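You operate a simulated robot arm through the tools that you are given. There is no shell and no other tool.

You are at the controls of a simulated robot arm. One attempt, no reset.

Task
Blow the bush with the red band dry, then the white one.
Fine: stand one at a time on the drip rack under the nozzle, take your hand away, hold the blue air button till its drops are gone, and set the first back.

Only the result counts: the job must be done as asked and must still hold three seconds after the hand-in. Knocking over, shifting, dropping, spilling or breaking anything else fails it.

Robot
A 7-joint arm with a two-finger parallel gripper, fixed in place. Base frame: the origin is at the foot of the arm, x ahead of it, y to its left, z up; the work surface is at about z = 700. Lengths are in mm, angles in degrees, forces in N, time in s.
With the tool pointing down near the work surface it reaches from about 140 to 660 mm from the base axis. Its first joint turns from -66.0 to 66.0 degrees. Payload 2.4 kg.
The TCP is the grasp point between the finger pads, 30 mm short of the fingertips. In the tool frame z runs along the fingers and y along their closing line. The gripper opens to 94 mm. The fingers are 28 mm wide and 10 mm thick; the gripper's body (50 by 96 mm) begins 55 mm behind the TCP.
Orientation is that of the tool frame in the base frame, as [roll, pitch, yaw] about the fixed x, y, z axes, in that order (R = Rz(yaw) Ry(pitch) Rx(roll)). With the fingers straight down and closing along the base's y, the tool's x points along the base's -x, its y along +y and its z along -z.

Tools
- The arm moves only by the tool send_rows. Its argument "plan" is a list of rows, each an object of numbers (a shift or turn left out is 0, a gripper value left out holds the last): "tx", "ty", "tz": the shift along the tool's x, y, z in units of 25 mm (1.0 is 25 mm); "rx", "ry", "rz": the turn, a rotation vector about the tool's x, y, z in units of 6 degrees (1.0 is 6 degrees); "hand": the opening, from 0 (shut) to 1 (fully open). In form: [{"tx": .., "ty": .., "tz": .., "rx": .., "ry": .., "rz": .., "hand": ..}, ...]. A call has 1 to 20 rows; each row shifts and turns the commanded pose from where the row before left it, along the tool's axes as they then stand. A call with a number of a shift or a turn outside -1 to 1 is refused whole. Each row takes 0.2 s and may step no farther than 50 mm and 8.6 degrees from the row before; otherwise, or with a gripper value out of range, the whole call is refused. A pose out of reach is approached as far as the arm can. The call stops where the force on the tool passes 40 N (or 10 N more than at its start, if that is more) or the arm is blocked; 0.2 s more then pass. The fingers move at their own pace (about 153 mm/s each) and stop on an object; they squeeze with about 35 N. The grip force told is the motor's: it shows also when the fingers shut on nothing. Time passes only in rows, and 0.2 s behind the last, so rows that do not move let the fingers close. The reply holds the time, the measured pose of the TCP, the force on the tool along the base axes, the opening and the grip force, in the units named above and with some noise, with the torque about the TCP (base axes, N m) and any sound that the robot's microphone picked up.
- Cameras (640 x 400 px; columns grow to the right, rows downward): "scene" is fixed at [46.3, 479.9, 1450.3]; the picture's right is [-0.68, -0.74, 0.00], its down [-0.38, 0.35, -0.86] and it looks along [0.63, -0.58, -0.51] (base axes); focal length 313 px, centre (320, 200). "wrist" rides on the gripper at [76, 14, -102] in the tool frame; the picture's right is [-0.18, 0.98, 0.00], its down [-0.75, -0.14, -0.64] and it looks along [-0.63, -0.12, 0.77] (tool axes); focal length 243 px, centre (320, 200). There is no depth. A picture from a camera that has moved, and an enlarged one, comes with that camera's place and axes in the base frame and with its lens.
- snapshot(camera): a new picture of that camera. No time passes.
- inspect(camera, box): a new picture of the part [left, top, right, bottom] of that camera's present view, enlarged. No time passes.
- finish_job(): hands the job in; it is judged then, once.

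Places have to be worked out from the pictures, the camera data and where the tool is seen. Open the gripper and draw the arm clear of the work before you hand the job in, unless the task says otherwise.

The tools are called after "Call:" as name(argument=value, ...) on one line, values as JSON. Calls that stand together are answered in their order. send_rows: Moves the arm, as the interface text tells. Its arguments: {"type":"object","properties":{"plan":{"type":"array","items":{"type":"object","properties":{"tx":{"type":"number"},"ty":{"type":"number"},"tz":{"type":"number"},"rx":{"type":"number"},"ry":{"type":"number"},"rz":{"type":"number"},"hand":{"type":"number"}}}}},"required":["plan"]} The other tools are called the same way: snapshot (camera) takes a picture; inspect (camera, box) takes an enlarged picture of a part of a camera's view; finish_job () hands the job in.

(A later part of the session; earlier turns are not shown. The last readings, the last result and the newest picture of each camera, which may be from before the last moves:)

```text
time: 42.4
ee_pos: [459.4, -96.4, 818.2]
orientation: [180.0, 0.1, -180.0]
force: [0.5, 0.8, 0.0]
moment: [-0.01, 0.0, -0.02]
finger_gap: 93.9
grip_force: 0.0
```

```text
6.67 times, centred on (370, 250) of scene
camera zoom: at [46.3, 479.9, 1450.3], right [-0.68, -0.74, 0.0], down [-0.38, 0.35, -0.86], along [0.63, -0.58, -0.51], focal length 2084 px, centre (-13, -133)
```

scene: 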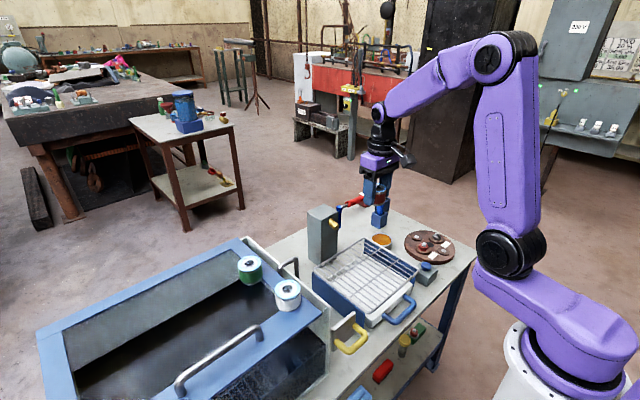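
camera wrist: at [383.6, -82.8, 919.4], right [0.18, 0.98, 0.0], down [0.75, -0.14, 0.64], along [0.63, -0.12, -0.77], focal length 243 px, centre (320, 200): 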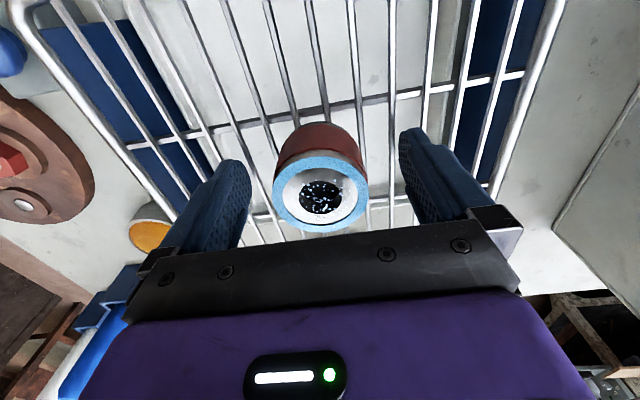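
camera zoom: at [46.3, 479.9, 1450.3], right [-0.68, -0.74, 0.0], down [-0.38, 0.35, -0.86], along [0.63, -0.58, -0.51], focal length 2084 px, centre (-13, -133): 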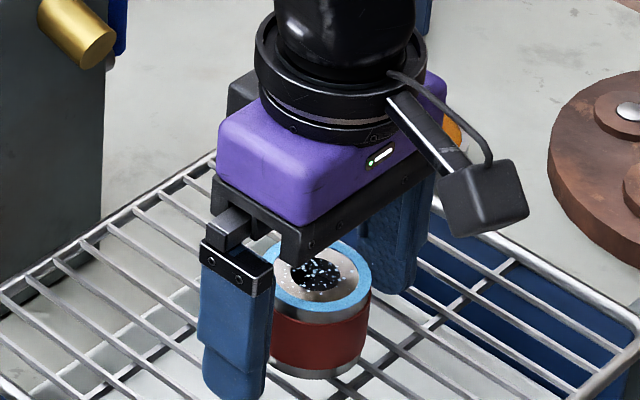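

Red stands free on the rack. I raise the hand straight up and then go over toward the button for a close look.

Call:
send_rows(plan=[{"tz": -0.5}, {"tz": -1}, {"tz": -1}, {"tz": -1}, {"tz": -1}, {"tz": -1}, {"tx": 0.43, "ty": -1}, {"tx": 0.43, "ty": -1}, {"tx": 0.43, "ty": -1}, {"tx": 0.43, "ty": -1}, {"tx": 0.43, "ty": -1}, {"tx": 0.43, "ty": -1}, {"tx": 0.43, "ty": -1}, {"tx": 0.43, "ty": -1}, {"hand": 0}, {"hand": 0}, {"hand": 0}])

Call:
snapshot(camera="wrist")

Call:
inspect(camera="scene", box=[340, 220, 460, 300])

```text
time: 46.0
ee_pos: [372.1, -297.3, 954.7]
orientation: [-180.0, -0.1, 179.9]
force: [-0.4, -0.3, -0.8]
moment: [-0.01, -0.01, -0.02]
finger_gap: 0.0
grip_force: 32.9
```

```text
taken
camera wrist: at [296.5, -283.1, 1055.5], right [0.18, 0.98, 0.0], down [0.75, -0.14, 0.64], along [0.63, -0.12, -0.77], focal length 243 px, centre (320, 200)
```

wrist: 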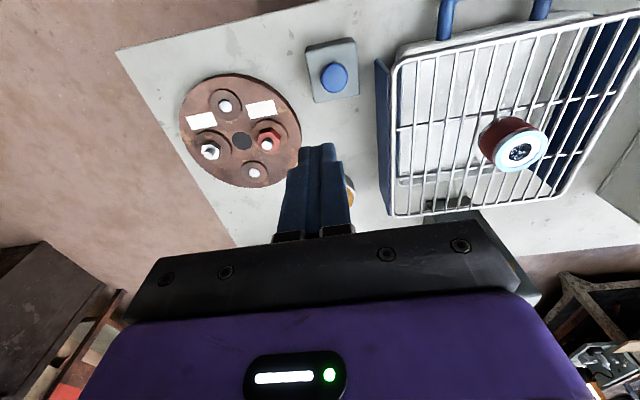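

```text
5.00 times, centred on (400, 260) of scene
camera zoom: at [46.3, 479.9, 1450.3], right [-0.68, -0.74, 0.0], down [-0.38, 0.35, -0.86], along [0.63, -0.58, -0.51], focal length 1563 px, centre (-80, -100)
```

zoom: 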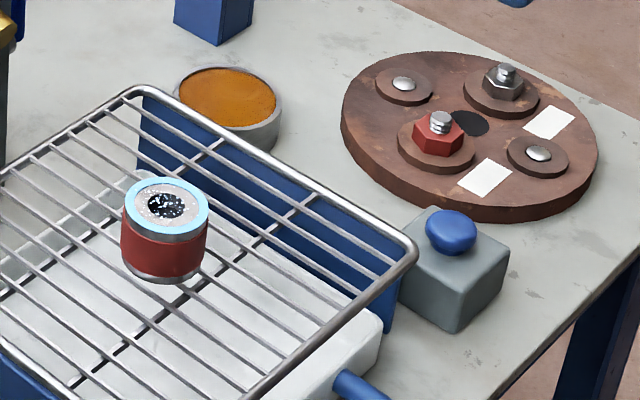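

The button comes out near (367,-280,757). I zoom in on it in both views for a tighter fix and look at the drops on red for later comparison.

Call:
inspect(camera="wrist", box=[290, 20, 380, 120])

Call:
inspect(camera="scene", box=[410, 255, 450, 295])

Call:
inspect(camera="scene", box=[355, 245, 390, 280])

```text
4.00 times, centred on (335, 70) of wrist
camera zoom: at [296.5, -283.1, 1055.5], right [0.18, 0.98, 0.0], down [0.75, -0.14, 0.64], along [0.63, -0.12, -0.77], focal length 970 px, centre (260, 720)
```

zoom: 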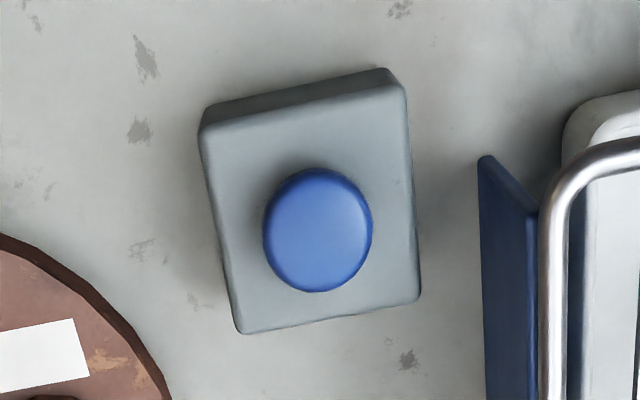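

```text
10.00 times, centred on (430, 275) of scene
camera zoom: at [46.3, 479.9, 1450.3], right [-0.68, -0.74, 0.0], down [-0.38, 0.35, -0.86], along [0.63, -0.58, -0.51], focal length 3127 px, centre (-780, -550)
```

zoom: 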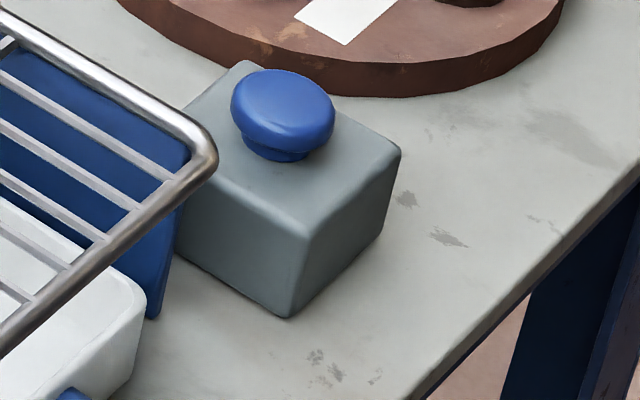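

```text
11.43 times, centred on (372, 262) of scene
camera zoom: at [46.3, 479.9, 1450.3], right [-0.68, -0.74, 0.0], down [-0.38, 0.35, -0.86], along [0.63, -0.58, -0.51], focal length 3573 px, centre (-280, -514)
```

zoom: 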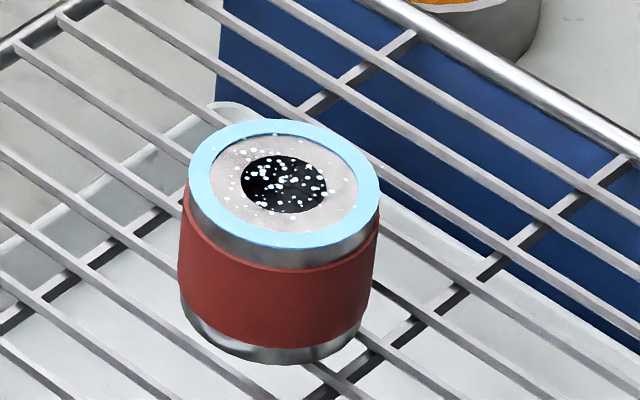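

The button dome is at about (368,-281) with its top near z≈757. I go over it with the closed fingers and stop about 15 mm above it.

Call:
send_rows(plan=[{"tx": 0.16, "ty": 0.65, "tz": 0.5}, {"tz": 1}, {"tz": 1}, {"tz": 1}, {"tz": 1}, {"tz": 1}, {"tz": 0.4}, {"tz": 0}])

Call:
inspect(camera="scene", box=[400, 220, 460, 290])

Call:
inspect(camera="wrist", box=[230, 60, 410, 240])

```text
time: 47.8
ee_pos: [369.7, -280.0, 808.0]
orientation: [-180.0, 0.0, -180.0]
force: [-0.9, -0.6, -0.3]
moment: [0.02, 0.01, 0.0]
finger_gap: 0.3
grip_force: 32.8
```

```text
5.71 times, centred on (430, 255) of scene
camera zoom: at [46.3, 479.9, 1450.3], right [-0.68, -0.74, 0.0], down [-0.38, 0.35, -0.86], along [0.63, -0.58, -0.51], focal length 1787 px, centre (-309, -114)
```

zoom: 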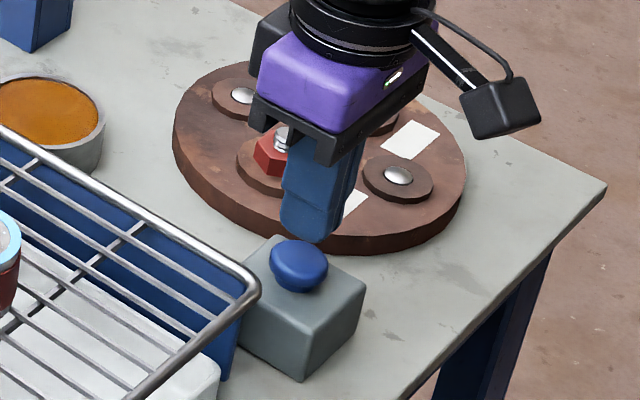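

```text
2.22 times, centred on (320, 150) of wrist
camera zoom: at [293.2, -266.5, 909.1], right [0.18, 0.98, 0.0], down [0.75, -0.14, 0.64], along [0.63, -0.12, -0.77], focal length 539 px, centre (320, 311)
```

zoom: 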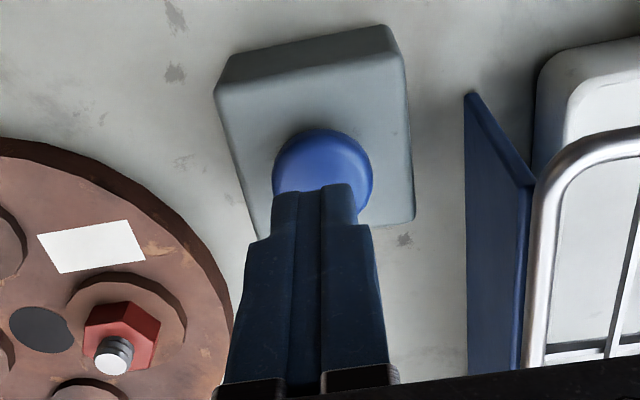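

The closed fingertips are right over the dome. I descend in small steps until I feel it.

Call:
send_rows(plan=[{"tz": 0.2}, {"tz": 0.2}, {"tz": 0.1}, {"tz": 0.06}, {"tz": 0.06}])

```text
time: 49.0
ee_pos: [371.2, -279.9, 793.2]
orientation: [-180.0, 0.0, -180.0]
force: [0.8, -0.2, 0.0]
moment: [0.0, 0.01, 0.0]
finger_gap: 0.1
grip_force: 33.3
```

Call:
send_rows(plan=[{"tz": 0.06}, {"tz": 0.06}, {"tz": 0.06}])

```text
time: 49.8
ee_pos: [369.5, -280.4, 788.4]
orientation: [180.0, 0.0, 180.0]
force: [-0.1, 1.6, -0.4]
moment: [-0.02, -0.05, 0.01]
finger_gap: 0.0
grip_force: 33.0
```

Call:
send_rows(plan=[{"tz": 0.06}, {"tz": 0.06}, {"tz": 0.06}])

Call:
inspect(camera="scene", box=[410, 245, 450, 285])

```text
time: 50.6
ee_pos: [368.4, -281.0, 781.9]
orientation: [-179.8, 0.1, 179.9]
force: [1.7, -1.5, 3.9]
moment: [-0.05, 0.01, -0.01]
finger_gap: 0.1
grip_force: 33.4
heard: click
```

```text
10.00 times, centred on (430, 265) of scene
camera zoom: at [46.3, 479.9, 1450.3], right [-0.68, -0.74, 0.0], down [-0.38, 0.35, -0.86], along [0.63, -0.58, -0.51], focal length 3127 px, centre (-780, -450)
```

zoom: 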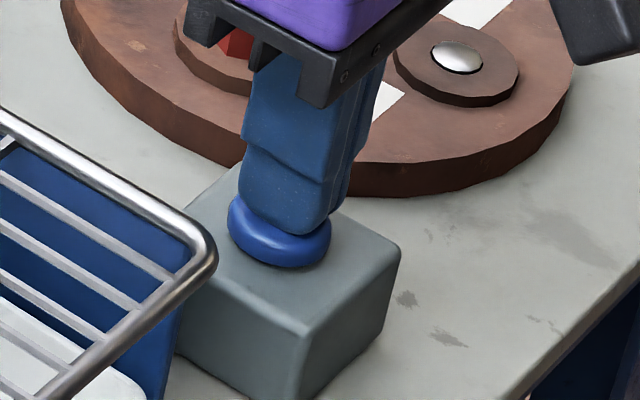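

A click was heard at about 4 N, so the button is engaged. I hold it with a hair more press and wait a second, listening and watching red.

Call:
send_rows(plan=[{"tz": 0.03}, {"tz": 0}, {"tz": 0}, {"tz": 0}, {"tz": 0}])

Call:
inspect(camera="scene", box=[355, 245, 390, 280])

Call:
snapshot(camera="wrist")

```text
time: 51.8
ee_pos: [368.3, -279.8, 783.0]
orientation: [-180.0, 0.1, 179.9]
force: [-1.2, -5.9, 11.2]
moment: [-0.15, 0.05, -0.03]
finger_gap: 0.0
grip_force: 33.0
```

```text
11.43 times, centred on (372, 262) of scene
camera zoom: at [46.1, 479.9, 1450.3], right [-0.68, -0.74, 0.0], down [-0.38, 0.35, -0.86], along [0.63, -0.58, -0.51], focal length 3573 px, centre (-280, -514)
```

zoom: 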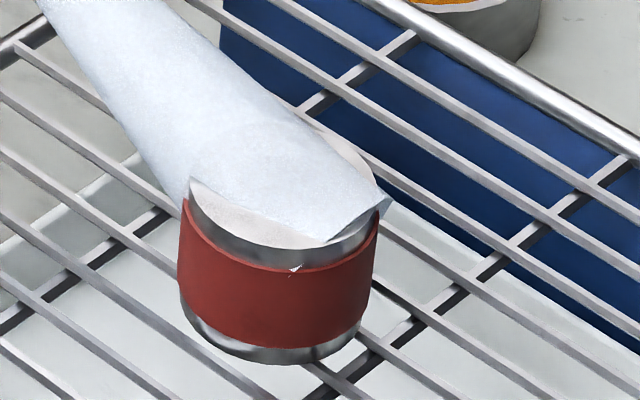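

```text
taken
camera wrist: at [292.7, -265.6, 884.1], right [0.19, 0.98, 0.0], down [0.75, -0.14, 0.64], along [0.63, -0.12, -0.77], focal length 243 px, centre (320, 200)
```

wrist: 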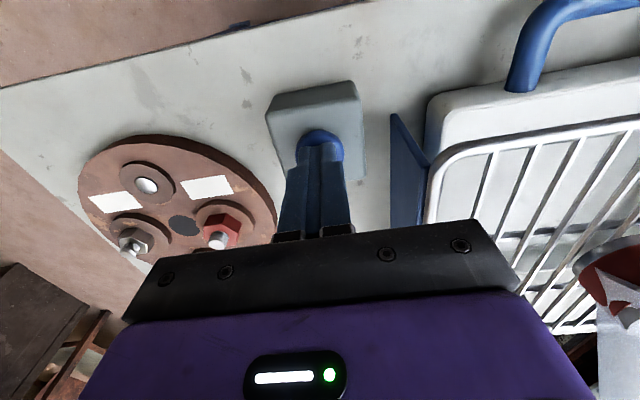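

The air jet is on and plays right over the top of red. I keep holding and watch the drops.

Call:
send_rows(plan=[{"tz": 0}, {"tz": 0}, {"tz": 0}, {"tz": 0}, {"tz": 0}, {"tz": 0}, {"tz": 0}, {"tz": 0}, {"tz": 0}, {"tz": 0}])

Call:
inspect(camera="scene", box=[355, 245, 390, 280])

Call:
inspect(camera="wrist", box=[540, 220, 640, 340])

```text
time: 54.0
ee_pos: [369.4, -279.4, 782.6]
orientation: [-180.0, 0.0, 179.9]
force: [1.6, -4.0, 11.6]
moment: [-0.11, -0.03, 0.02]
finger_gap: 0.0
grip_force: 33.4
```

```text
11.43 times, centred on (372, 262) of scene
camera zoom: at [46.2, 480.0, 1450.3], right [-0.68, -0.74, 0.0], down [-0.38, 0.35, -0.86], along [0.63, -0.58, -0.51], focal length 3573 px, centre (-280, -514)
```

zoom: 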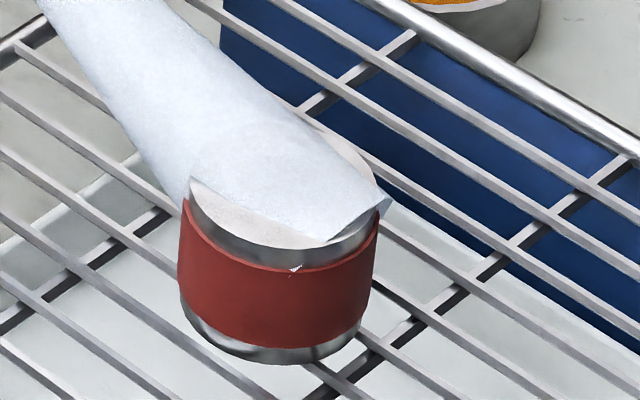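

```text
3.33 times, centred on (590, 280) of wrist
camera zoom: at [292.8, -265.3, 884.1], right [0.18, 0.98, 0.0], down [0.75, -0.14, 0.64], along [0.63, -0.12, -0.77], focal length 809 px, centre (-580, -67)
```

zoom: 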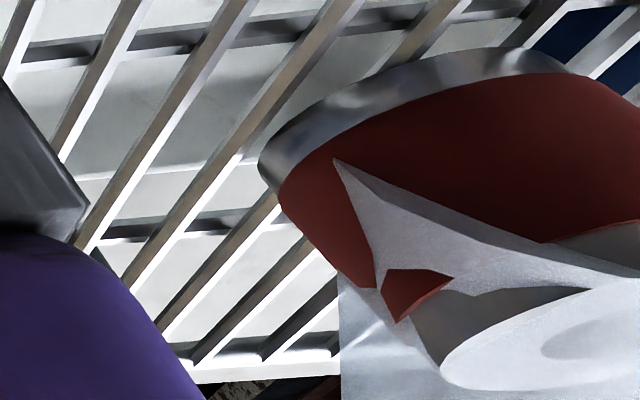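

The jet hides most of the top face, but the visible part of the ring has gone from pale blue to bare. I hold a few more seconds to be safe before releasing to check.

Call:
send_rows(plan=[{"tz": 0}, {"tz": 0}, {"tz": 0}, {"tz": 0}, {"tz": 0}, {"tz": 0}, {"tz": 0}, {"tz": 0}, {"tz": 0}, {"tz": 0}, {"tz": 0}, {"tz": 0}, {"tz": 0}, {"tz": 0}, {"tz": 0}])

Call:
inspect(camera="scene", box=[310, 210, 400, 290])

```text
time: 57.2
ee_pos: [370.0, -279.7, 782.1]
orientation: [-180.0, 0.1, 180.0]
force: [3.5, -0.8, 10.7]
moment: [0.0, -0.08, -0.01]
finger_gap: 0.0
grip_force: 32.9
```

```text
5.00 times, centred on (355, 250) of scene
camera zoom: at [46.2, 480.0, 1450.3], right [-0.68, -0.74, 0.0], down [-0.38, 0.35, -0.86], along [0.63, -0.58, -0.51], focal length 1563 px, centre (145, -50)
```

zoom: 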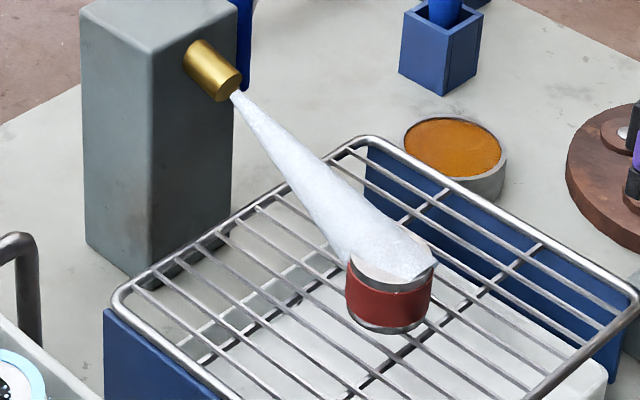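

The jet covers the bush top, and it has been held for about 6.5 s. I release the button and check red's drops.

Call:
send_rows(plan=[{"tz": -0.3}, {"tz": -0.7}, {"tz": 0}])

Call:
inspect(camera="scene", box=[355, 245, 390, 280])

```text
time: 58.0
ee_pos: [368.1, -278.9, 806.4]
orientation: [180.0, 0.0, 179.9]
force: [0.1, -0.3, 0.3]
moment: [0.0, 0.03, 0.04]
finger_gap: 0.0
grip_force: 32.9
```

```text
11.43 times, centred on (372, 262) of scene
camera zoom: at [46.3, 479.9, 1450.3], right [-0.68, -0.74, 0.0], down [-0.38, 0.35, -0.86], along [0.63, -0.58, -0.51], focal length 3573 px, centre (-280, -514)
```

zoom: 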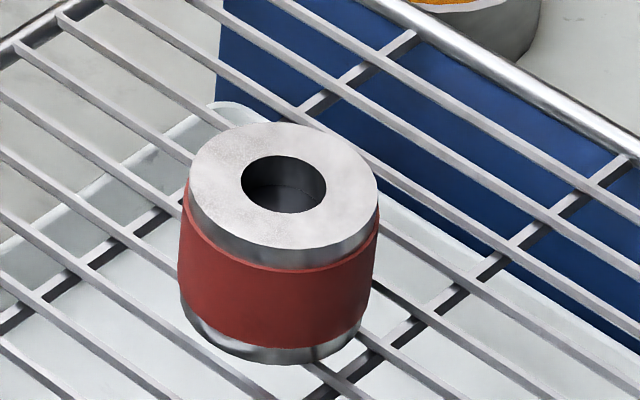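

Red is clean and dry: the drops and the wet ring are gone and the air is off. I raise the hand, go back over red and open to line up for the pick.

Call:
send_rows(plan=[{"tz": -1}, {"tz": -1}, {"tz": -1}, {"tz": -1}, {"tz": -1}, {"tz": -0.8}, {"tx": -0.45, "ty": 0.92, "hand": 1}, {"tx": -0.45, "ty": 0.92}, {"tx": -0.45, "ty": 0.92}, {"tx": -0.45, "ty": 0.92}, {"tx": -0.45, "ty": 0.92}, {"tx": -0.45, "ty": 0.92}, {"tx": -0.45, "ty": 0.92}, {"tx": -0.45, "ty": 0.92}, {"tz": 0}])

Call:
inspect(camera="wrist", box=[250, 50, 390, 180])

```text
time: 61.2
ee_pos: [458.7, -96.6, 952.6]
orientation: [180.0, -0.1, -179.9]
force: [0.3, 0.1, -0.6]
moment: [-0.03, -0.01, -0.03]
finger_gap: 94.3
grip_force: 0.1
```

```text
3.08 times, centred on (320, 115) of wrist
camera zoom: at [382.6, -82.7, 1055.0], right [0.18, 0.98, 0.0], down [0.75, -0.14, 0.64], along [0.63, -0.12, -0.77], focal length 746 px, centre (320, 462)
```

zoom: 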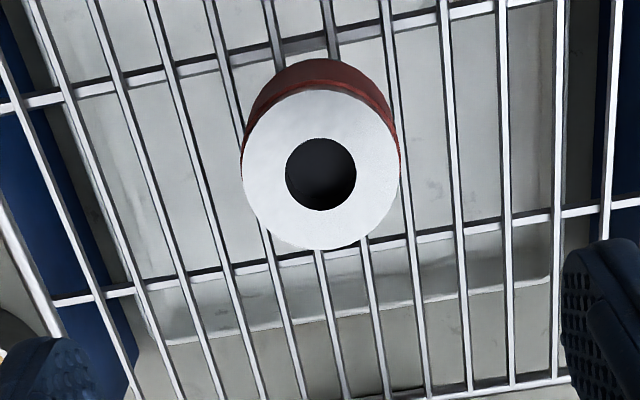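

Red is centred under the hand at about (460,-97.5). I descend to the same grip height and close.

Call:
send_rows(plan=[{"tz": 1}, {"tz": 1}, {"tz": 1}, {"tz": 1}, {"tz": 0.8}, {"tz": 0.5}, {"tz": 0.1}, {"tz": 0}, {"hand": 0}, {"hand": 0}, {"hand": 0}, {"hand": 0}])

```text
time: 63.8
ee_pos: [457.6, -97.3, 817.2]
orientation: [180.0, 0.0, 180.0]
force: [0.1, -0.8, 0.4]
moment: [-0.03, 0.02, -0.02]
finger_gap: 49.0
grip_force: 35.0
```

The grip is on at 49.0 mm and 35 N. I lift very gently at first and check the load.

Call:
send_rows(plan=[{"tz": -0.06}, {"tz": -0.06}, {"tz": -0.08}, {"tz": -0.1}, {"tz": -0.12}, {"tz": -0.15}])

Call:
inspect(camera="scene", box=[340, 220, 400, 280])

```text
time: 65.2
ee_pos: [459.3, -97.1, 831.1]
orientation: [-180.0, 0.0, -180.0]
force: [-0.5, 0.0, -3.0]
moment: [0.0, 0.01, 0.02]
finger_gap: 49.1
grip_force: 34.8
```

```text
6.67 times, centred on (370, 250) of scene
camera zoom: at [46.3, 479.9, 1450.3], right [-0.68, -0.74, 0.0], down [-0.38, 0.35, -0.86], along [0.63, -0.58, -0.51], focal length 2084 px, centre (-13, -133)
```

zoom: 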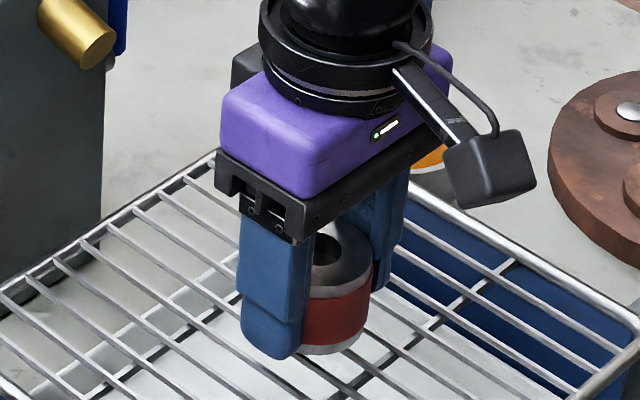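

Red is carried again. I raise it gently to about 1062.

Call:
send_rows(plan=[{"tz": -0.15}, {"tz": -0.3}, {"tz": -0.45}, {"tz": -0.53}, {"tz": -0.53}, {"tz": -0.53}, {"tz": -0.53}, {"tz": -0.53}, {"tz": -0.53}, {"tz": -0.53}, {"tz": -0.53}, {"tz": -0.53}, {"tz": -0.53}, {"tz": -0.53}, {"tz": -0.53}, {"tz": -0.53}, {"tz": -0.53}, {"tz": -0.45}, {"tz": -0.3}, {"tz": -0.15}])

```text
time: 69.4
ee_pos: [459.1, -97.7, 1063.3]
orientation: [-180.0, 0.0, -180.0]
force: [-0.8, 0.5, -3.3]
moment: [0.0, -0.01, 0.01]
finger_gap: 49.5
grip_force: 35.1
```

Red is held and the load is steady at about 3 N. I cross back toward the tank with the same gentle ramp.

Call:
send_rows(plan=[{"ty": 0.15, "tx": -0.02}, {"ty": 0.3, "tx": -0.02}, {"ty": 0.45, "tx": -0.02}, {"ty": 0.52, "tx": -0.02}, {"ty": 0.52, "tx": -0.02}, {"ty": 0.52, "tx": -0.02}, {"ty": 0.52, "tx": -0.02}, {"ty": 0.52, "tx": -0.02}, {"ty": 0.52, "tx": -0.02}, {"ty": 0.52, "tx": -0.02}, {"ty": 0.52, "tx": -0.02}, {"ty": 0.52, "tx": -0.02}, {"ty": 0.52, "tx": -0.02}, {"ty": 0.52, "tx": -0.02}, {"ty": 0.52, "tx": -0.02}, {"ty": 0.52, "tx": -0.02}, {"ty": 0.52, "tx": -0.02}, {"ty": 0.45, "tx": -0.02}, {"ty": 0.3, "tx": -0.02}, {"ty": 0.15, "tx": -0.02}])

Call:
inspect(camera="wrist", box=[230, 80, 410, 250])

```text
time: 73.6
ee_pos: [471.2, 130.0, 1061.3]
orientation: [-179.9, -0.1, 179.9]
force: [0.4, -0.6, -3.7]
moment: [0.0, 0.03, 0.01]
finger_gap: 49.0
grip_force: 35.0
```

```text
2.35 times, centred on (320, 165) of wrist
camera zoom: at [394.0, 144.2, 1163.1], right [0.18, 0.98, 0.0], down [0.75, -0.14, 0.64], along [0.63, -0.12, -0.77], focal length 571 px, centre (320, 282)
```

zoom: 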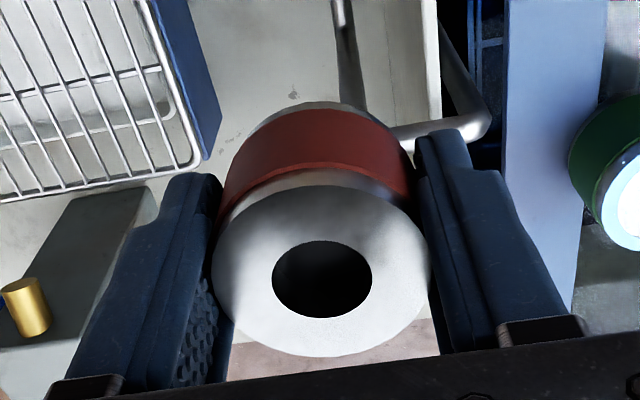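

Red sits firm and dry in the grip, so I make the second half of the crossing.

Call:
send_rows(plan=[{"ty": 0.15, "tx": -0.02}, {"ty": 0.3, "tx": -0.02}, {"ty": 0.45, "tx": -0.02}, {"ty": 0.52, "tx": -0.02}, {"ty": 0.52, "tx": -0.02}, {"ty": 0.52, "tx": -0.02}, {"ty": 0.52, "tx": -0.02}, {"ty": 0.52, "tx": -0.02}, {"ty": 0.52, "tx": -0.02}, {"ty": 0.52, "tx": -0.02}, {"ty": 0.52, "tx": -0.02}, {"ty": 0.52, "tx": -0.02}, {"ty": 0.52, "tx": -0.02}, {"ty": 0.52, "tx": -0.02}, {"ty": 0.52, "tx": -0.02}, {"ty": 0.52, "tx": -0.02}, {"ty": 0.52, "tx": -0.02}, {"ty": 0.45, "tx": -0.02}, {"ty": 0.3, "tx": -0.02}, {"ty": 0.13, "tx": -0.02}])

Call:
snapshot(camera="wrist")

Call:
inspect(camera="scene", box=[140, 190, 320, 350])

```text
time: 77.8
ee_pos: [479.8, 356.1, 1061.1]
orientation: [179.9, 0.1, 179.9]
force: [-0.3, -0.2, -2.8]
moment: [-0.02, 0.02, 0.02]
finger_gap: 49.1
grip_force: 35.3
```

```text
taken
camera wrist: at [403.7, 370.8, 1162.8], right [0.18, 0.98, 0.0], down [0.75, -0.14, 0.64], along [0.63, -0.12, -0.77], focal length 243 px, centre (320, 200)
```

wrist: 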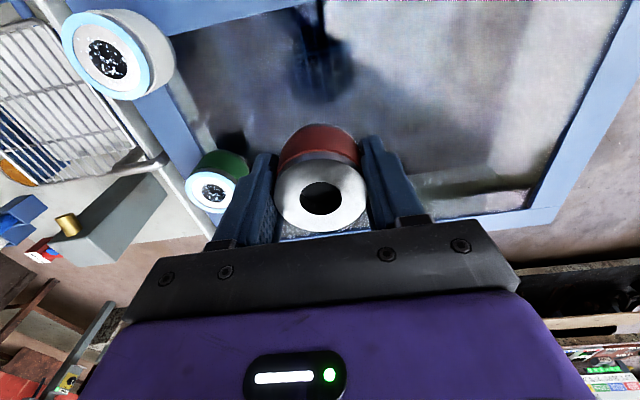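

```text
2.50 times, centred on (230, 270) of scene
camera zoom: at [46.3, 480.0, 1450.3], right [-0.68, -0.74, 0.0], down [-0.38, 0.35, -0.86], along [0.63, -0.58, -0.51], focal length 782 px, centre (545, 25)
```

zoom: 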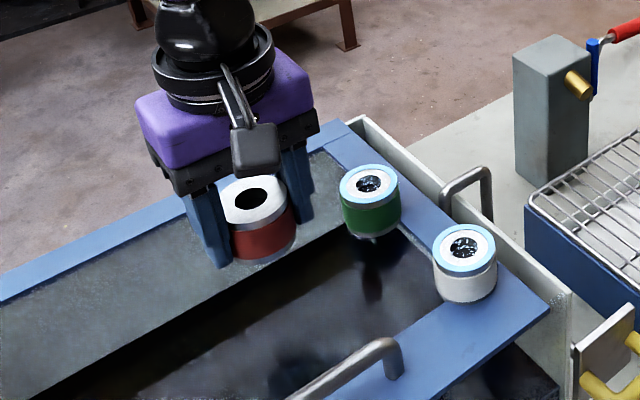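

I'm back over red's spot at (480,356.3). I descend gently to about 11 mm above the expected contact height.

Call:
send_rows(plan=[{"tz": 0.15}, {"tz": 0.3}, {"tz": 0.4}, {"tz": 0.4}, {"tz": 0.4}, {"tz": 0.4}, {"tz": 0.3}, {"tz": 0.25}, {"tz": 0.15}])

```text
time: 79.8
ee_pos: [478.7, 356.4, 992.2]
orientation: [179.9, -0.1, 180.0]
force: [-0.2, 0.2, -3.3]
moment: [-0.01, 0.01, 0.0]
finger_gap: 49.2
grip_force: 35.0
```

Call:
send_rows(plan=[{"tz": 0.08}, {"tz": 0.08}, {"tz": 0.06}, {"tz": 0.05}, {"tz": 0.04}])

```text
time: 81.0
ee_pos: [479.9, 354.4, 985.0]
orientation: [-180.0, 0.1, 179.9]
force: [0.6, -0.6, -3.4]
moment: [-0.01, 0.03, 0.02]
finger_gap: 49.1
grip_force: 35.4
```

There's no contact yet, so I continue in 1 mm steps.

Call:
send_rows(plan=[{"tz": 0.04}, {"tz": 0.04}, {"tz": 0.04}])

```text
time: 81.8
ee_pos: [479.7, 356.2, 982.3]
orientation: [-180.0, -0.1, -180.0]
force: [0.1, -0.2, -2.2]
moment: [0.01, -0.03, 0.05]
finger_gap: 49.0
grip_force: 35.0
```

Call:
send_rows(plan=[{"tz": 0.03}, {"tz": 0.03}])

```text
time: 82.4
ee_pos: [480.2, 356.8, 980.5]
orientation: [180.0, 0.0, 180.0]
force: [0.6, 0.6, -3.5]
moment: [0.02, 0.01, 0.0]
finger_gap: 49.0
grip_force: 35.0
```

Call:
send_rows(plan=[{"tz": 0.03}, {"tz": 0.03}])

Call:
inspect(camera="scene", box=[180, 270, 240, 340])

```text
time: 83.0
ee_pos: [479.8, 357.4, 980.5]
orientation: [-180.0, 0.0, 180.0]
force: [-2.1, -1.0, 4.0]
moment: [0.0, 0.21, 0.05]
finger_gap: 49.1
grip_force: 35.3
```

```text
5.71 times, centred on (210, 305) of scene
camera zoom: at [46.2, 479.8, 1450.4], right [-0.68, -0.74, 0.0], down [-0.38, 0.35, -0.86], along [0.63, -0.58, -0.51], focal length 1787 px, centre (949, -400)
```

zoom: 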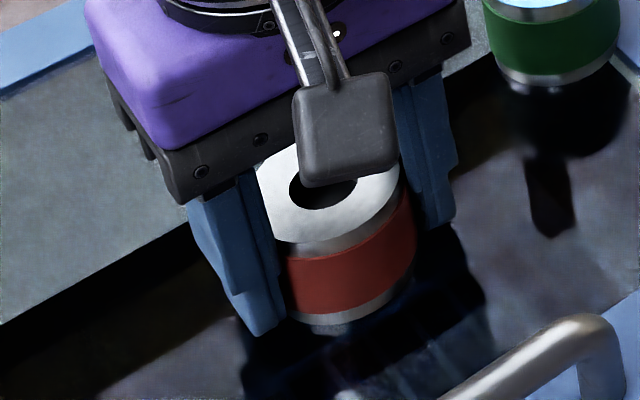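

Contact: the load went to +4 N at the original height. I press in 0.5 mm more to seat it flat before releasing.

Call:
send_rows(plan=[{"tz": 0.03}, {"tz": 0}])

```text
time: 83.6
ee_pos: [478.9, 357.7, 980.3]
orientation: [179.8, 0.3, -179.9]
force: [-1.5, -0.7, 20.7]
moment: [-0.16, 0.02, -0.03]
finger_gap: 49.0
grip_force: 35.4
```

It's seated flat, with 20.7 N and little moment. I ease off and open the fingers gradually.

Call:
send_rows(plan=[{"tz": -0.03}, {"tz": 0}, {"hand": 0.62}, {"hand": 0.75}, {"hand": 1}, {"hand": 1}])

Call:
inspect(camera="scene", box=[180, 270, 240, 340])

Call:
inspect(camera="wrist", box=[230, 80, 410, 250])

```text
time: 85.0
ee_pos: [479.6, 356.0, 978.5]
orientation: [-179.9, 0.0, 180.0]
force: [-0.1, -0.2, 0.4]
moment: [0.02, 0.02, -0.02]
finger_gap: 93.7
grip_force: 0.1
```

```text
5.71 times, centred on (210, 305) of scene
camera zoom: at [46.3, 479.9, 1450.3], right [-0.68, -0.74, 0.0], down [-0.38, 0.35, -0.86], along [0.63, -0.58, -0.51], focal length 1787 px, centre (949, -400)
```

zoom: 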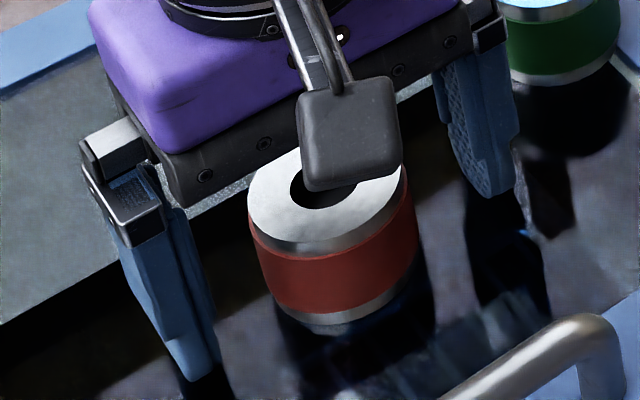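

```text
2.35 times, centred on (320, 165) of wrist
camera zoom: at [402.9, 370.6, 1080.2], right [0.18, 0.98, 0.0], down [0.75, -0.14, 0.64], along [0.63, -0.12, -0.77], focal length 571 px, centre (320, 282)
```

zoom: 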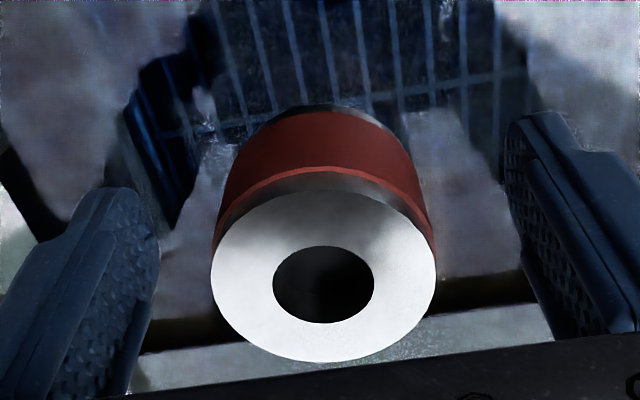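

Red stands free at its spot. I raise straight up and then go over the white bush at a safe height.

Call:
send_rows(plan=[{"tz": -0.3}, {"tz": -0.5}, {"tz": -1}, {"tz": -1}, {"tz": -1}, {"tz": -1}, {"tx": 0.576, "ty": -0.996}, {"tx": 0.576, "ty": -0.996}, {"tx": 0.576, "ty": -0.996}, {"tx": 0.576, "ty": -0.996}, {"tx": 0.576, "ty": -0.996}, {"tz": 0}])

Call:
inspect(camera="scene", box=[180, 280, 240, 340])

Call:
snapshot(camera="wrist")

Call:
inspect(camera="wrist", box=[250, 40, 390, 180])

```text
time: 87.6
ee_pos: [408.9, 230.6, 1099.7]
orientation: [-180.0, 0.0, 179.9]
force: [-0.2, 0.0, 0.0]
moment: [0.01, -0.02, -0.01]
finger_gap: 93.9
grip_force: 0.1
```

```text
6.67 times, centred on (210, 310) of scene
camera zoom: at [46.3, 479.9, 1450.3], right [-0.68, -0.74, 0.0], down [-0.38, 0.35, -0.86], along [0.63, -0.58, -0.51], focal length 2084 px, centre (1053, -533)
```

zoom: 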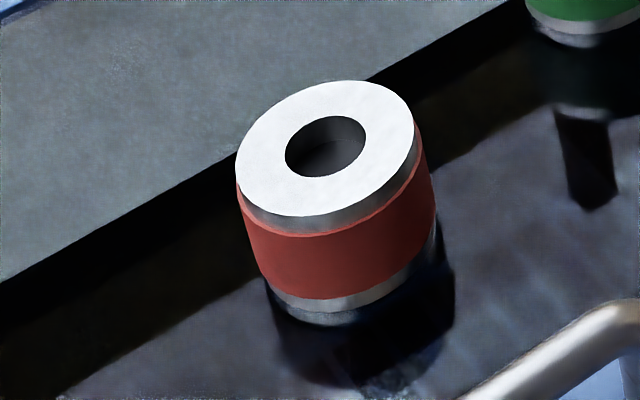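

```text
taken
camera wrist: at [332.4, 244.5, 1201.8], right [0.18, 0.98, 0.0], down [0.75, -0.14, 0.64], along [0.63, -0.12, -0.77], focal length 243 px, centre (320, 200)
```

wrist: 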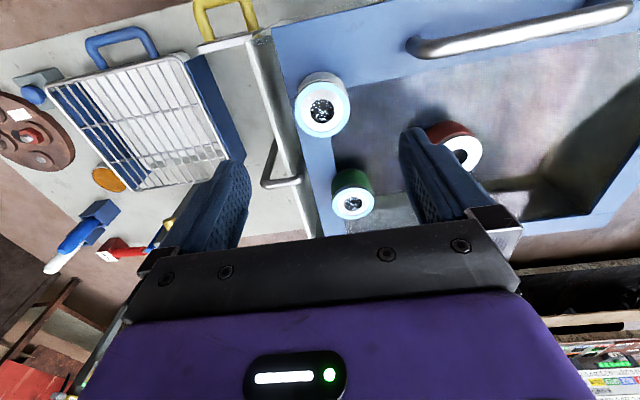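

```text
2.86 times, centred on (320, 110) of wrist
camera zoom: at [332.4, 244.5, 1201.8], right [0.18, 0.98, 0.0], down [0.75, -0.14, 0.64], along [0.63, -0.12, -0.77], focal length 693 px, centre (320, 457)
```

zoom: 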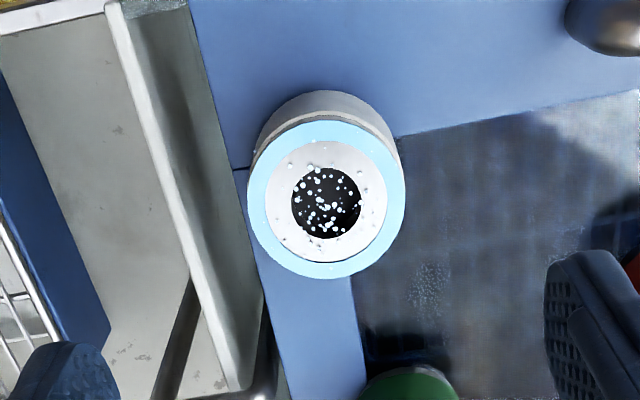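

Red is back in place to within about a millimetre. White's centre is at (408, 231.7), right under the hand. The side panel next to the rim tops out near z≈939 at y≈173, so I narrow the opening to about 69 mm for clearance and descend.

Call:
send_rows(plan=[{"hand": 0.73}, {"hand": 0.73}, {"tz": 0.9}, {"tz": 0.9}, {"tz": 0.9}, {"tz": 0.9}, {"tz": 0.5}, {"tz": 0.3}, {"tz": 0}])

Call:
inspect(camera="wrist", box=[220, 70, 420, 250])

Call:
inspect(camera="scene", box=[250, 240, 330, 320])

```text
time: 89.6
ee_pos: [408.1, 231.2, 989.8]
orientation: [-180.0, 0.0, -179.9]
force: [0.0, 0.5, 0.7]
moment: [-0.02, 0.02, -0.01]
finger_gap: 68.2
grip_force: 0.0
```

```text
2.22 times, centred on (320, 160) of wrist
camera zoom: at [332.3, 245.6, 1091.2], right [0.18, 0.98, 0.0], down [0.75, -0.14, 0.64], along [0.63, -0.12, -0.77], focal length 539 px, centre (320, 289)
```

zoom: 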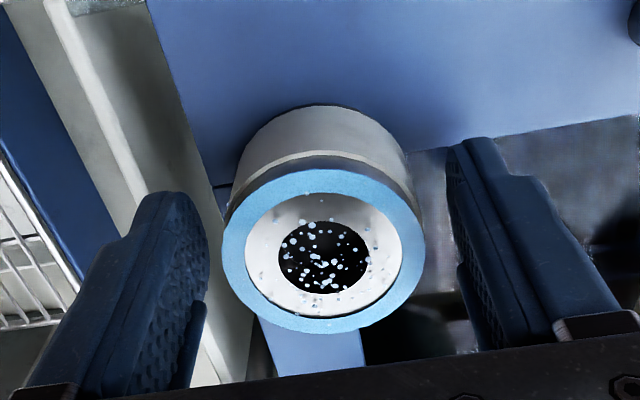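

```text
5.00 times, centred on (290, 280) of scene
camera zoom: at [46.3, 479.9, 1450.3], right [-0.68, -0.74, 0.0], down [-0.38, 0.35, -0.86], along [0.63, -0.58, -0.51], focal length 1563 px, centre (470, -200)
```

zoom: 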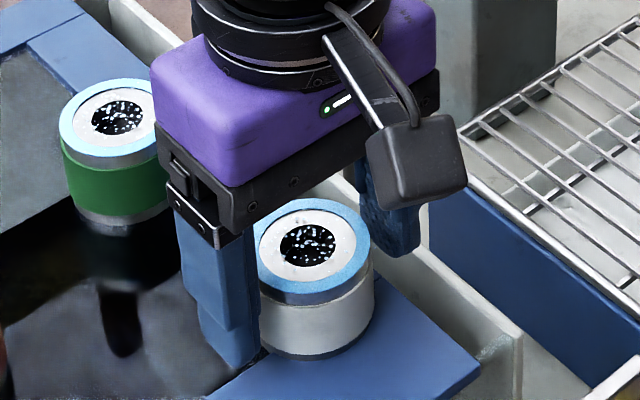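

White is centred between the fingers and both are clear of the rim. I go down the last 9 mm and close gently.

Call:
send_rows(plan=[{"tz": 0.2}, {"tz": 0.1}, {"tz": 0.07}, {"tz": 0}])

```text
time: 90.6
ee_pos: [406.5, 231.8, 980.3]
orientation: [180.0, -0.1, 179.9]
force: [-0.7, 0.5, 0.2]
moment: [0.0, -0.02, -0.01]
finger_gap: 68.4
grip_force: 0.0
```

Call:
send_rows(plan=[{"hand": 0}, {"hand": 0}, {"hand": 0}, {"hand": 0}, {"hand": 0}])

```text
time: 91.8
ee_pos: [406.9, 232.0, 980.5]
orientation: [-179.9, 0.0, 179.9]
force: [0.9, 0.5, -0.1]
moment: [-0.02, -0.02, 0.05]
finger_gap: 49.2
grip_force: 34.8
```

The grip is at 49.2 mm and 34.8 N. I lift very slowly, as with red.

Call:
send_rows(plan=[{"tz": -0.06}, {"tz": -0.06}, {"tz": -0.06}, {"tz": -0.08}, {"tz": -0.1}, {"tz": -0.12}])

Call:
inspect(camera="scene", box=[250, 240, 330, 320])

```text
time: 93.2
ee_pos: [407.3, 233.0, 992.6]
orientation: [180.0, 0.0, 179.9]
force: [0.6, 0.0, -2.9]
moment: [-0.02, 0.01, 0.02]
finger_gap: 49.4
grip_force: 35.2
```

```text
5.00 times, centred on (290, 280) of scene
camera zoom: at [46.3, 479.9, 1450.3], right [-0.68, -0.74, 0.0], down [-0.38, 0.35, -0.86], along [0.63, -0.58, -0.51], focal length 1563 px, centre (470, -200)
```

zoom: 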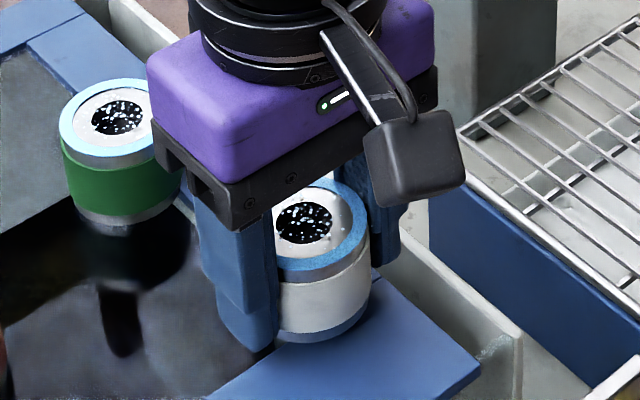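

White rises with the hand at a 2.9 N load. I continue up gently to about 1062.

Call:
send_rows(plan=[{"tz": -0.13}, {"tz": -0.18}, {"tz": -0.24}, {"tz": -0.3}, {"tz": -0.3}, {"tz": -0.3}, {"tz": -0.3}, {"tz": -0.3}, {"tz": -0.3}, {"tz": -0.24}, {"tz": -0.18}, {"tz": -0.1}])

Call:
inspect(camera="wrist", box=[230, 80, 410, 250])

```text
time: 95.8
ee_pos: [407.3, 231.4, 1062.7]
orientation: [180.0, 0.0, 179.9]
force: [0.5, 0.0, -3.1]
moment: [-0.03, 0.03, -0.01]
finger_gap: 49.3
grip_force: 35.2
```

```text
2.35 times, centred on (320, 165) of wrist
camera zoom: at [331.0, 245.4, 1165.8], right [0.19, 0.98, 0.0], down [0.75, -0.14, 0.64], along [0.63, -0.12, -0.77], focal length 571 px, centre (320, 282)
```

zoom: 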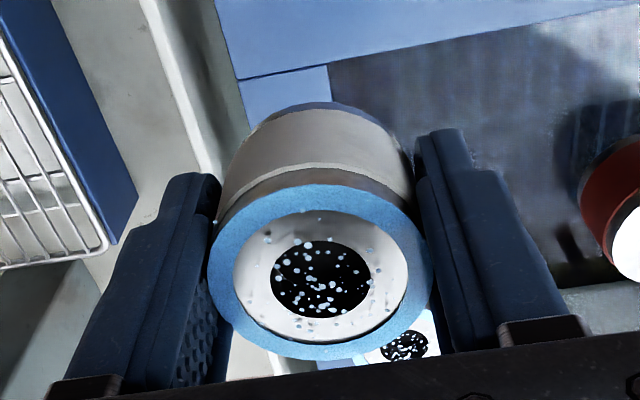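

White is held firm. I cross to the rack in two gentle legs.

Call:
send_rows(plan=[{"ty": -0.15, "tx": -0.025}, {"ty": -0.3, "tx": -0.05}, {"ty": -0.45, "tx": -0.07}, {"ty": -0.48, "tx": -0.076}, {"ty": -0.48, "tx": -0.076}, {"ty": -0.48, "tx": -0.076}, {"ty": -0.48, "tx": -0.076}, {"ty": -0.48, "tx": -0.076}, {"ty": -0.48, "tx": -0.076}, {"ty": -0.48, "tx": -0.076}, {"ty": -0.48, "tx": -0.076}, {"ty": -0.48, "tx": -0.076}, {"ty": -0.48, "tx": -0.076}, {"ty": -0.45, "tx": -0.07}, {"ty": -0.3, "tx": -0.05}, {"ty": -0.15, "tx": -0.025}])

```text
time: 99.2
ee_pos: [434.4, 66.5, 1064.2]
orientation: [180.0, 0.0, 180.0]
force: [-0.2, 1.2, -2.6]
moment: [-0.01, 0.02, 0.01]
finger_gap: 49.2
grip_force: 34.6
```

The load is steady. I make the second leg to (460,-97).

Call:
send_rows(plan=[{"ty": -0.15, "tx": -0.025}, {"ty": -0.3, "tx": -0.05}, {"ty": -0.45, "tx": -0.07}, {"ty": -0.476, "tx": -0.075}, {"ty": -0.476, "tx": -0.075}, {"ty": -0.476, "tx": -0.075}, {"ty": -0.476, "tx": -0.075}, {"ty": -0.476, "tx": -0.075}, {"ty": -0.476, "tx": -0.075}, {"ty": -0.476, "tx": -0.075}, {"ty": -0.476, "tx": -0.075}, {"ty": -0.476, "tx": -0.075}, {"ty": -0.476, "tx": -0.075}, {"ty": -0.45, "tx": -0.07}, {"ty": -0.3, "tx": -0.05}, {"ty": -0.15, "tx": -0.025}])

Call:
snapshot(camera="wrist")

```text
time: 102.6
ee_pos: [460.5, -98.2, 1063.0]
orientation: [180.0, 0.0, 179.9]
force: [-0.4, -0.4, -2.3]
moment: [0.01, -0.02, 0.02]
finger_gap: 49.2
grip_force: 34.9
```

```text
taken
camera wrist: at [383.3, -83.3, 1164.9], right [0.19, 0.98, 0.0], down [0.75, -0.14, 0.64], along [0.63, -0.12, -0.77], focal length 243 px, centre (320, 200)
```

wrist: 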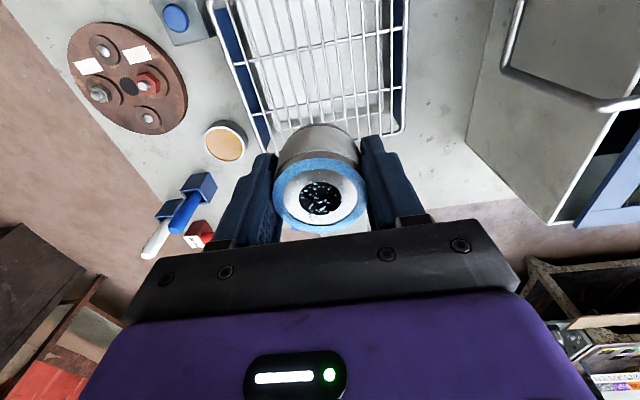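

I'm over the same spot as red was. I descend gently to about 25 mm above the wires.

Call:
send_rows(plan=[{"tz": 0.15}, {"tz": 0.3}, {"tz": 0.45}, {"tz": 0.5}, {"tz": 0.5}, {"tz": 0.5}, {"tz": 0.5}, {"tz": 0.5}, {"tz": 0.5}, {"tz": 0.5}, {"tz": 0.5}, {"tz": 0.5}, {"tz": 0.5}, {"tz": 0.5}, {"tz": 0.5}, {"tz": 0.5}, {"tz": 0.5}, {"tz": 0.45}, {"tz": 0.3}, {"tz": 0.15}])

```text
time: 106.8
ee_pos: [458.0, -97.0, 843.6]
orientation: [180.0, 0.0, 179.9]
force: [-0.1, 0.1, -3.7]
moment: [-0.04, 0.01, 0.0]
finger_gap: 49.1
grip_force: 35.1
```

I lower white further, slowly, to about 5 mm above the expected contact.

Call:
send_rows(plan=[{"tz": 0.1}, {"tz": 0.13}, {"tz": 0.14}, {"tz": 0.14}, {"tz": 0.12}, {"tz": 0.1}, {"tz": 0.07}])

```text
time: 108.4
ee_pos: [460.0, -97.8, 823.2]
orientation: [-180.0, 0.1, 179.8]
force: [-0.7, 0.7, -3.1]
moment: [-0.01, 0.0, 0.03]
finger_gap: 49.5
grip_force: 35.5
```

Call:
send_rows(plan=[{"tz": 0.05}, {"tz": 0.04}, {"tz": 0.04}])

```text
time: 109.2
ee_pos: [459.3, -97.6, 820.2]
orientation: [179.9, 0.0, 179.9]
force: [0.4, 0.4, -2.9]
moment: [0.0, 0.0, 0.03]
finger_gap: 48.8
grip_force: 35.3
```

Call:
send_rows(plan=[{"tz": 0.04}, {"tz": 0.04}])

```text
time: 109.8
ee_pos: [459.9, -98.7, 818.0]
orientation: [-180.0, 0.0, 179.9]
force: [-0.7, -2.1, 4.4]
moment: [-0.13, 0.16, -0.01]
finger_gap: 49.4
grip_force: 34.9
```

Contact is beginning, with the load up to +4.4 N. I seat it by another 0.5–1 mm.

Call:
send_rows(plan=[{"tz": 0.03}, {"tz": 0}])

```text
time: 110.4
ee_pos: [460.2, -99.0, 817.4]
orientation: [180.0, 0.2, 179.9]
force: [0.5, -2.4, 15.8]
moment: [0.02, -0.21, -0.13]
finger_gap: 48.3
grip_force: 34.8
```

It's seated with 15.8 N. I ease off slightly and open gradually.

Call:
send_rows(plan=[{"tz": -0.03}, {"tz": 0}, {"hand": 0.62}, {"hand": 0.75}, {"hand": 1}, {"hand": 1}])

Call:
inspect(camera="scene", box=[340, 220, 400, 280])

Call:
inspect(camera="wrist", box=[220, 70, 420, 250])

```text
time: 111.8
ee_pos: [460.2, -97.0, 818.0]
orientation: [-179.9, -0.1, -180.0]
force: [0.3, 0.2, 0.0]
moment: [0.02, -0.01, -0.02]
finger_gap: 94.0
grip_force: 0.1
```

```text
6.67 times, centred on (370, 250) of scene
camera zoom: at [46.3, 479.9, 1450.3], right [-0.68, -0.74, 0.0], down [-0.38, 0.35, -0.86], along [0.63, -0.58, -0.51], focal length 2084 px, centre (-13, -133)
```

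zoom: 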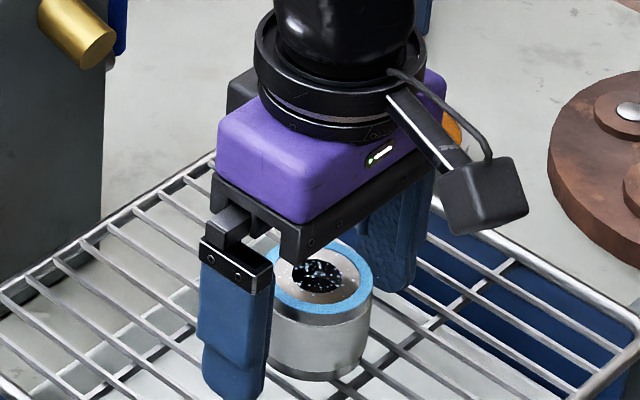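

```text
2.22 times, centred on (320, 160) of wrist
camera zoom: at [384.1, -83.0, 920.2], right [0.18, 0.98, 0.0], down [0.75, -0.14, 0.64], along [0.63, -0.12, -0.77], focal length 539 px, centre (320, 289)
```

zoom: 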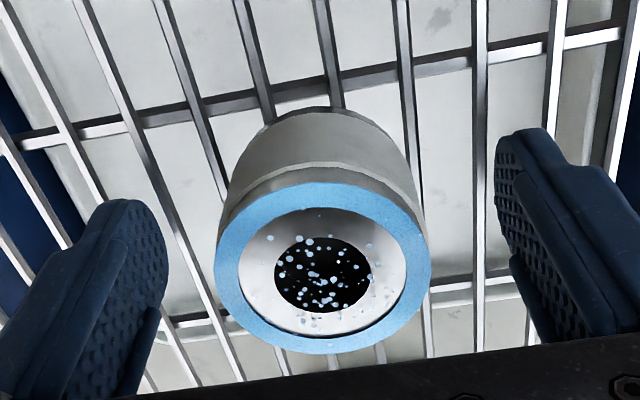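

White stands free on the rack under the nozzle. I raise the hand, go over the button and close the fingers.

Call:
send_rows(plan=[{"tz": -0.5}, {"tz": -1}, {"tz": -1}, {"tz": -1}, {"tz": -1}, {"tz": -1}, {"tx": 0.4525, "ty": -0.9175}, {"tx": 0.4525, "ty": -0.9175}, {"tx": 0.4525, "ty": -0.9175}, {"tx": 0.4525, "ty": -0.9175}, {"tx": 0.4525, "ty": -0.9175}, {"tx": 0.4525, "ty": -0.9175}, {"tx": 0.4525, "ty": -0.9175}, {"tx": 0.4525, "ty": -0.9175}, {"hand": 0}, {"hand": 0}, {"hand": 0}])

Call:
inspect(camera="scene", box=[340, 220, 460, 300])

```text
time: 115.4
ee_pos: [369.7, -281.4, 955.6]
orientation: [179.9, -0.1, -180.0]
force: [0.2, 0.3, -0.8]
moment: [0.0, 0.01, 0.01]
finger_gap: 0.0
grip_force: 33.3
```

```text
5.00 times, centred on (400, 260) of scene
camera zoom: at [46.3, 479.9, 1450.3], right [-0.68, -0.74, 0.0], down [-0.38, 0.35, -0.86], along [0.63, -0.58, -0.51], focal length 1563 px, centre (-80, -100)
```

zoom: 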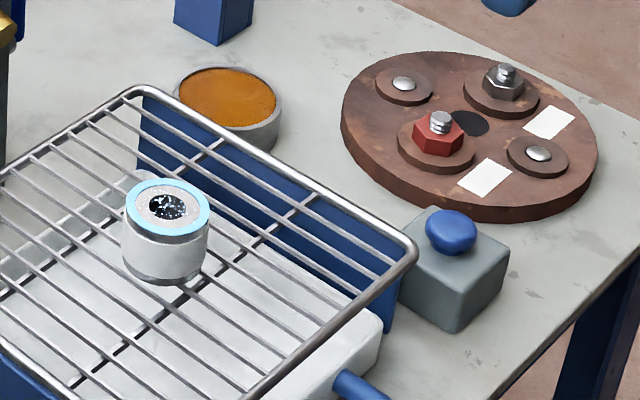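

White stands in the same place red did. I lower the closed fingers onto the button, as before.

Call:
send_rows(plan=[{"tz": 0.5}, {"tz": 1}, {"tz": 1}, {"tz": 1}, {"tz": 1}, {"tz": 1}, {"tz": 0.4}, {"tz": 0.2}, {"tz": 0.2}, {"tz": 0.1}, {"tz": 0.1}, {"tz": 0.1}])

```text
time: 118.0
ee_pos: [369.0, -279.4, 790.2]
orientation: [-179.9, 0.1, -180.0]
force: [0.5, 0.3, 0.0]
moment: [0.01, 0.02, -0.03]
finger_gap: 0.1
grip_force: 32.9
```

Call:
send_rows(plan=[{"tz": 0.07}, {"tz": 0.07}, {"tz": 0.06}, {"tz": 0.06}, {"tz": 0.04}])

```text
time: 119.2
ee_pos: [369.4, -279.4, 783.9]
orientation: [180.0, -0.1, 179.9]
force: [-1.0, 0.4, 3.4]
moment: [0.03, 0.03, 0.02]
finger_gap: 0.0
grip_force: 33.1
heard: click
```

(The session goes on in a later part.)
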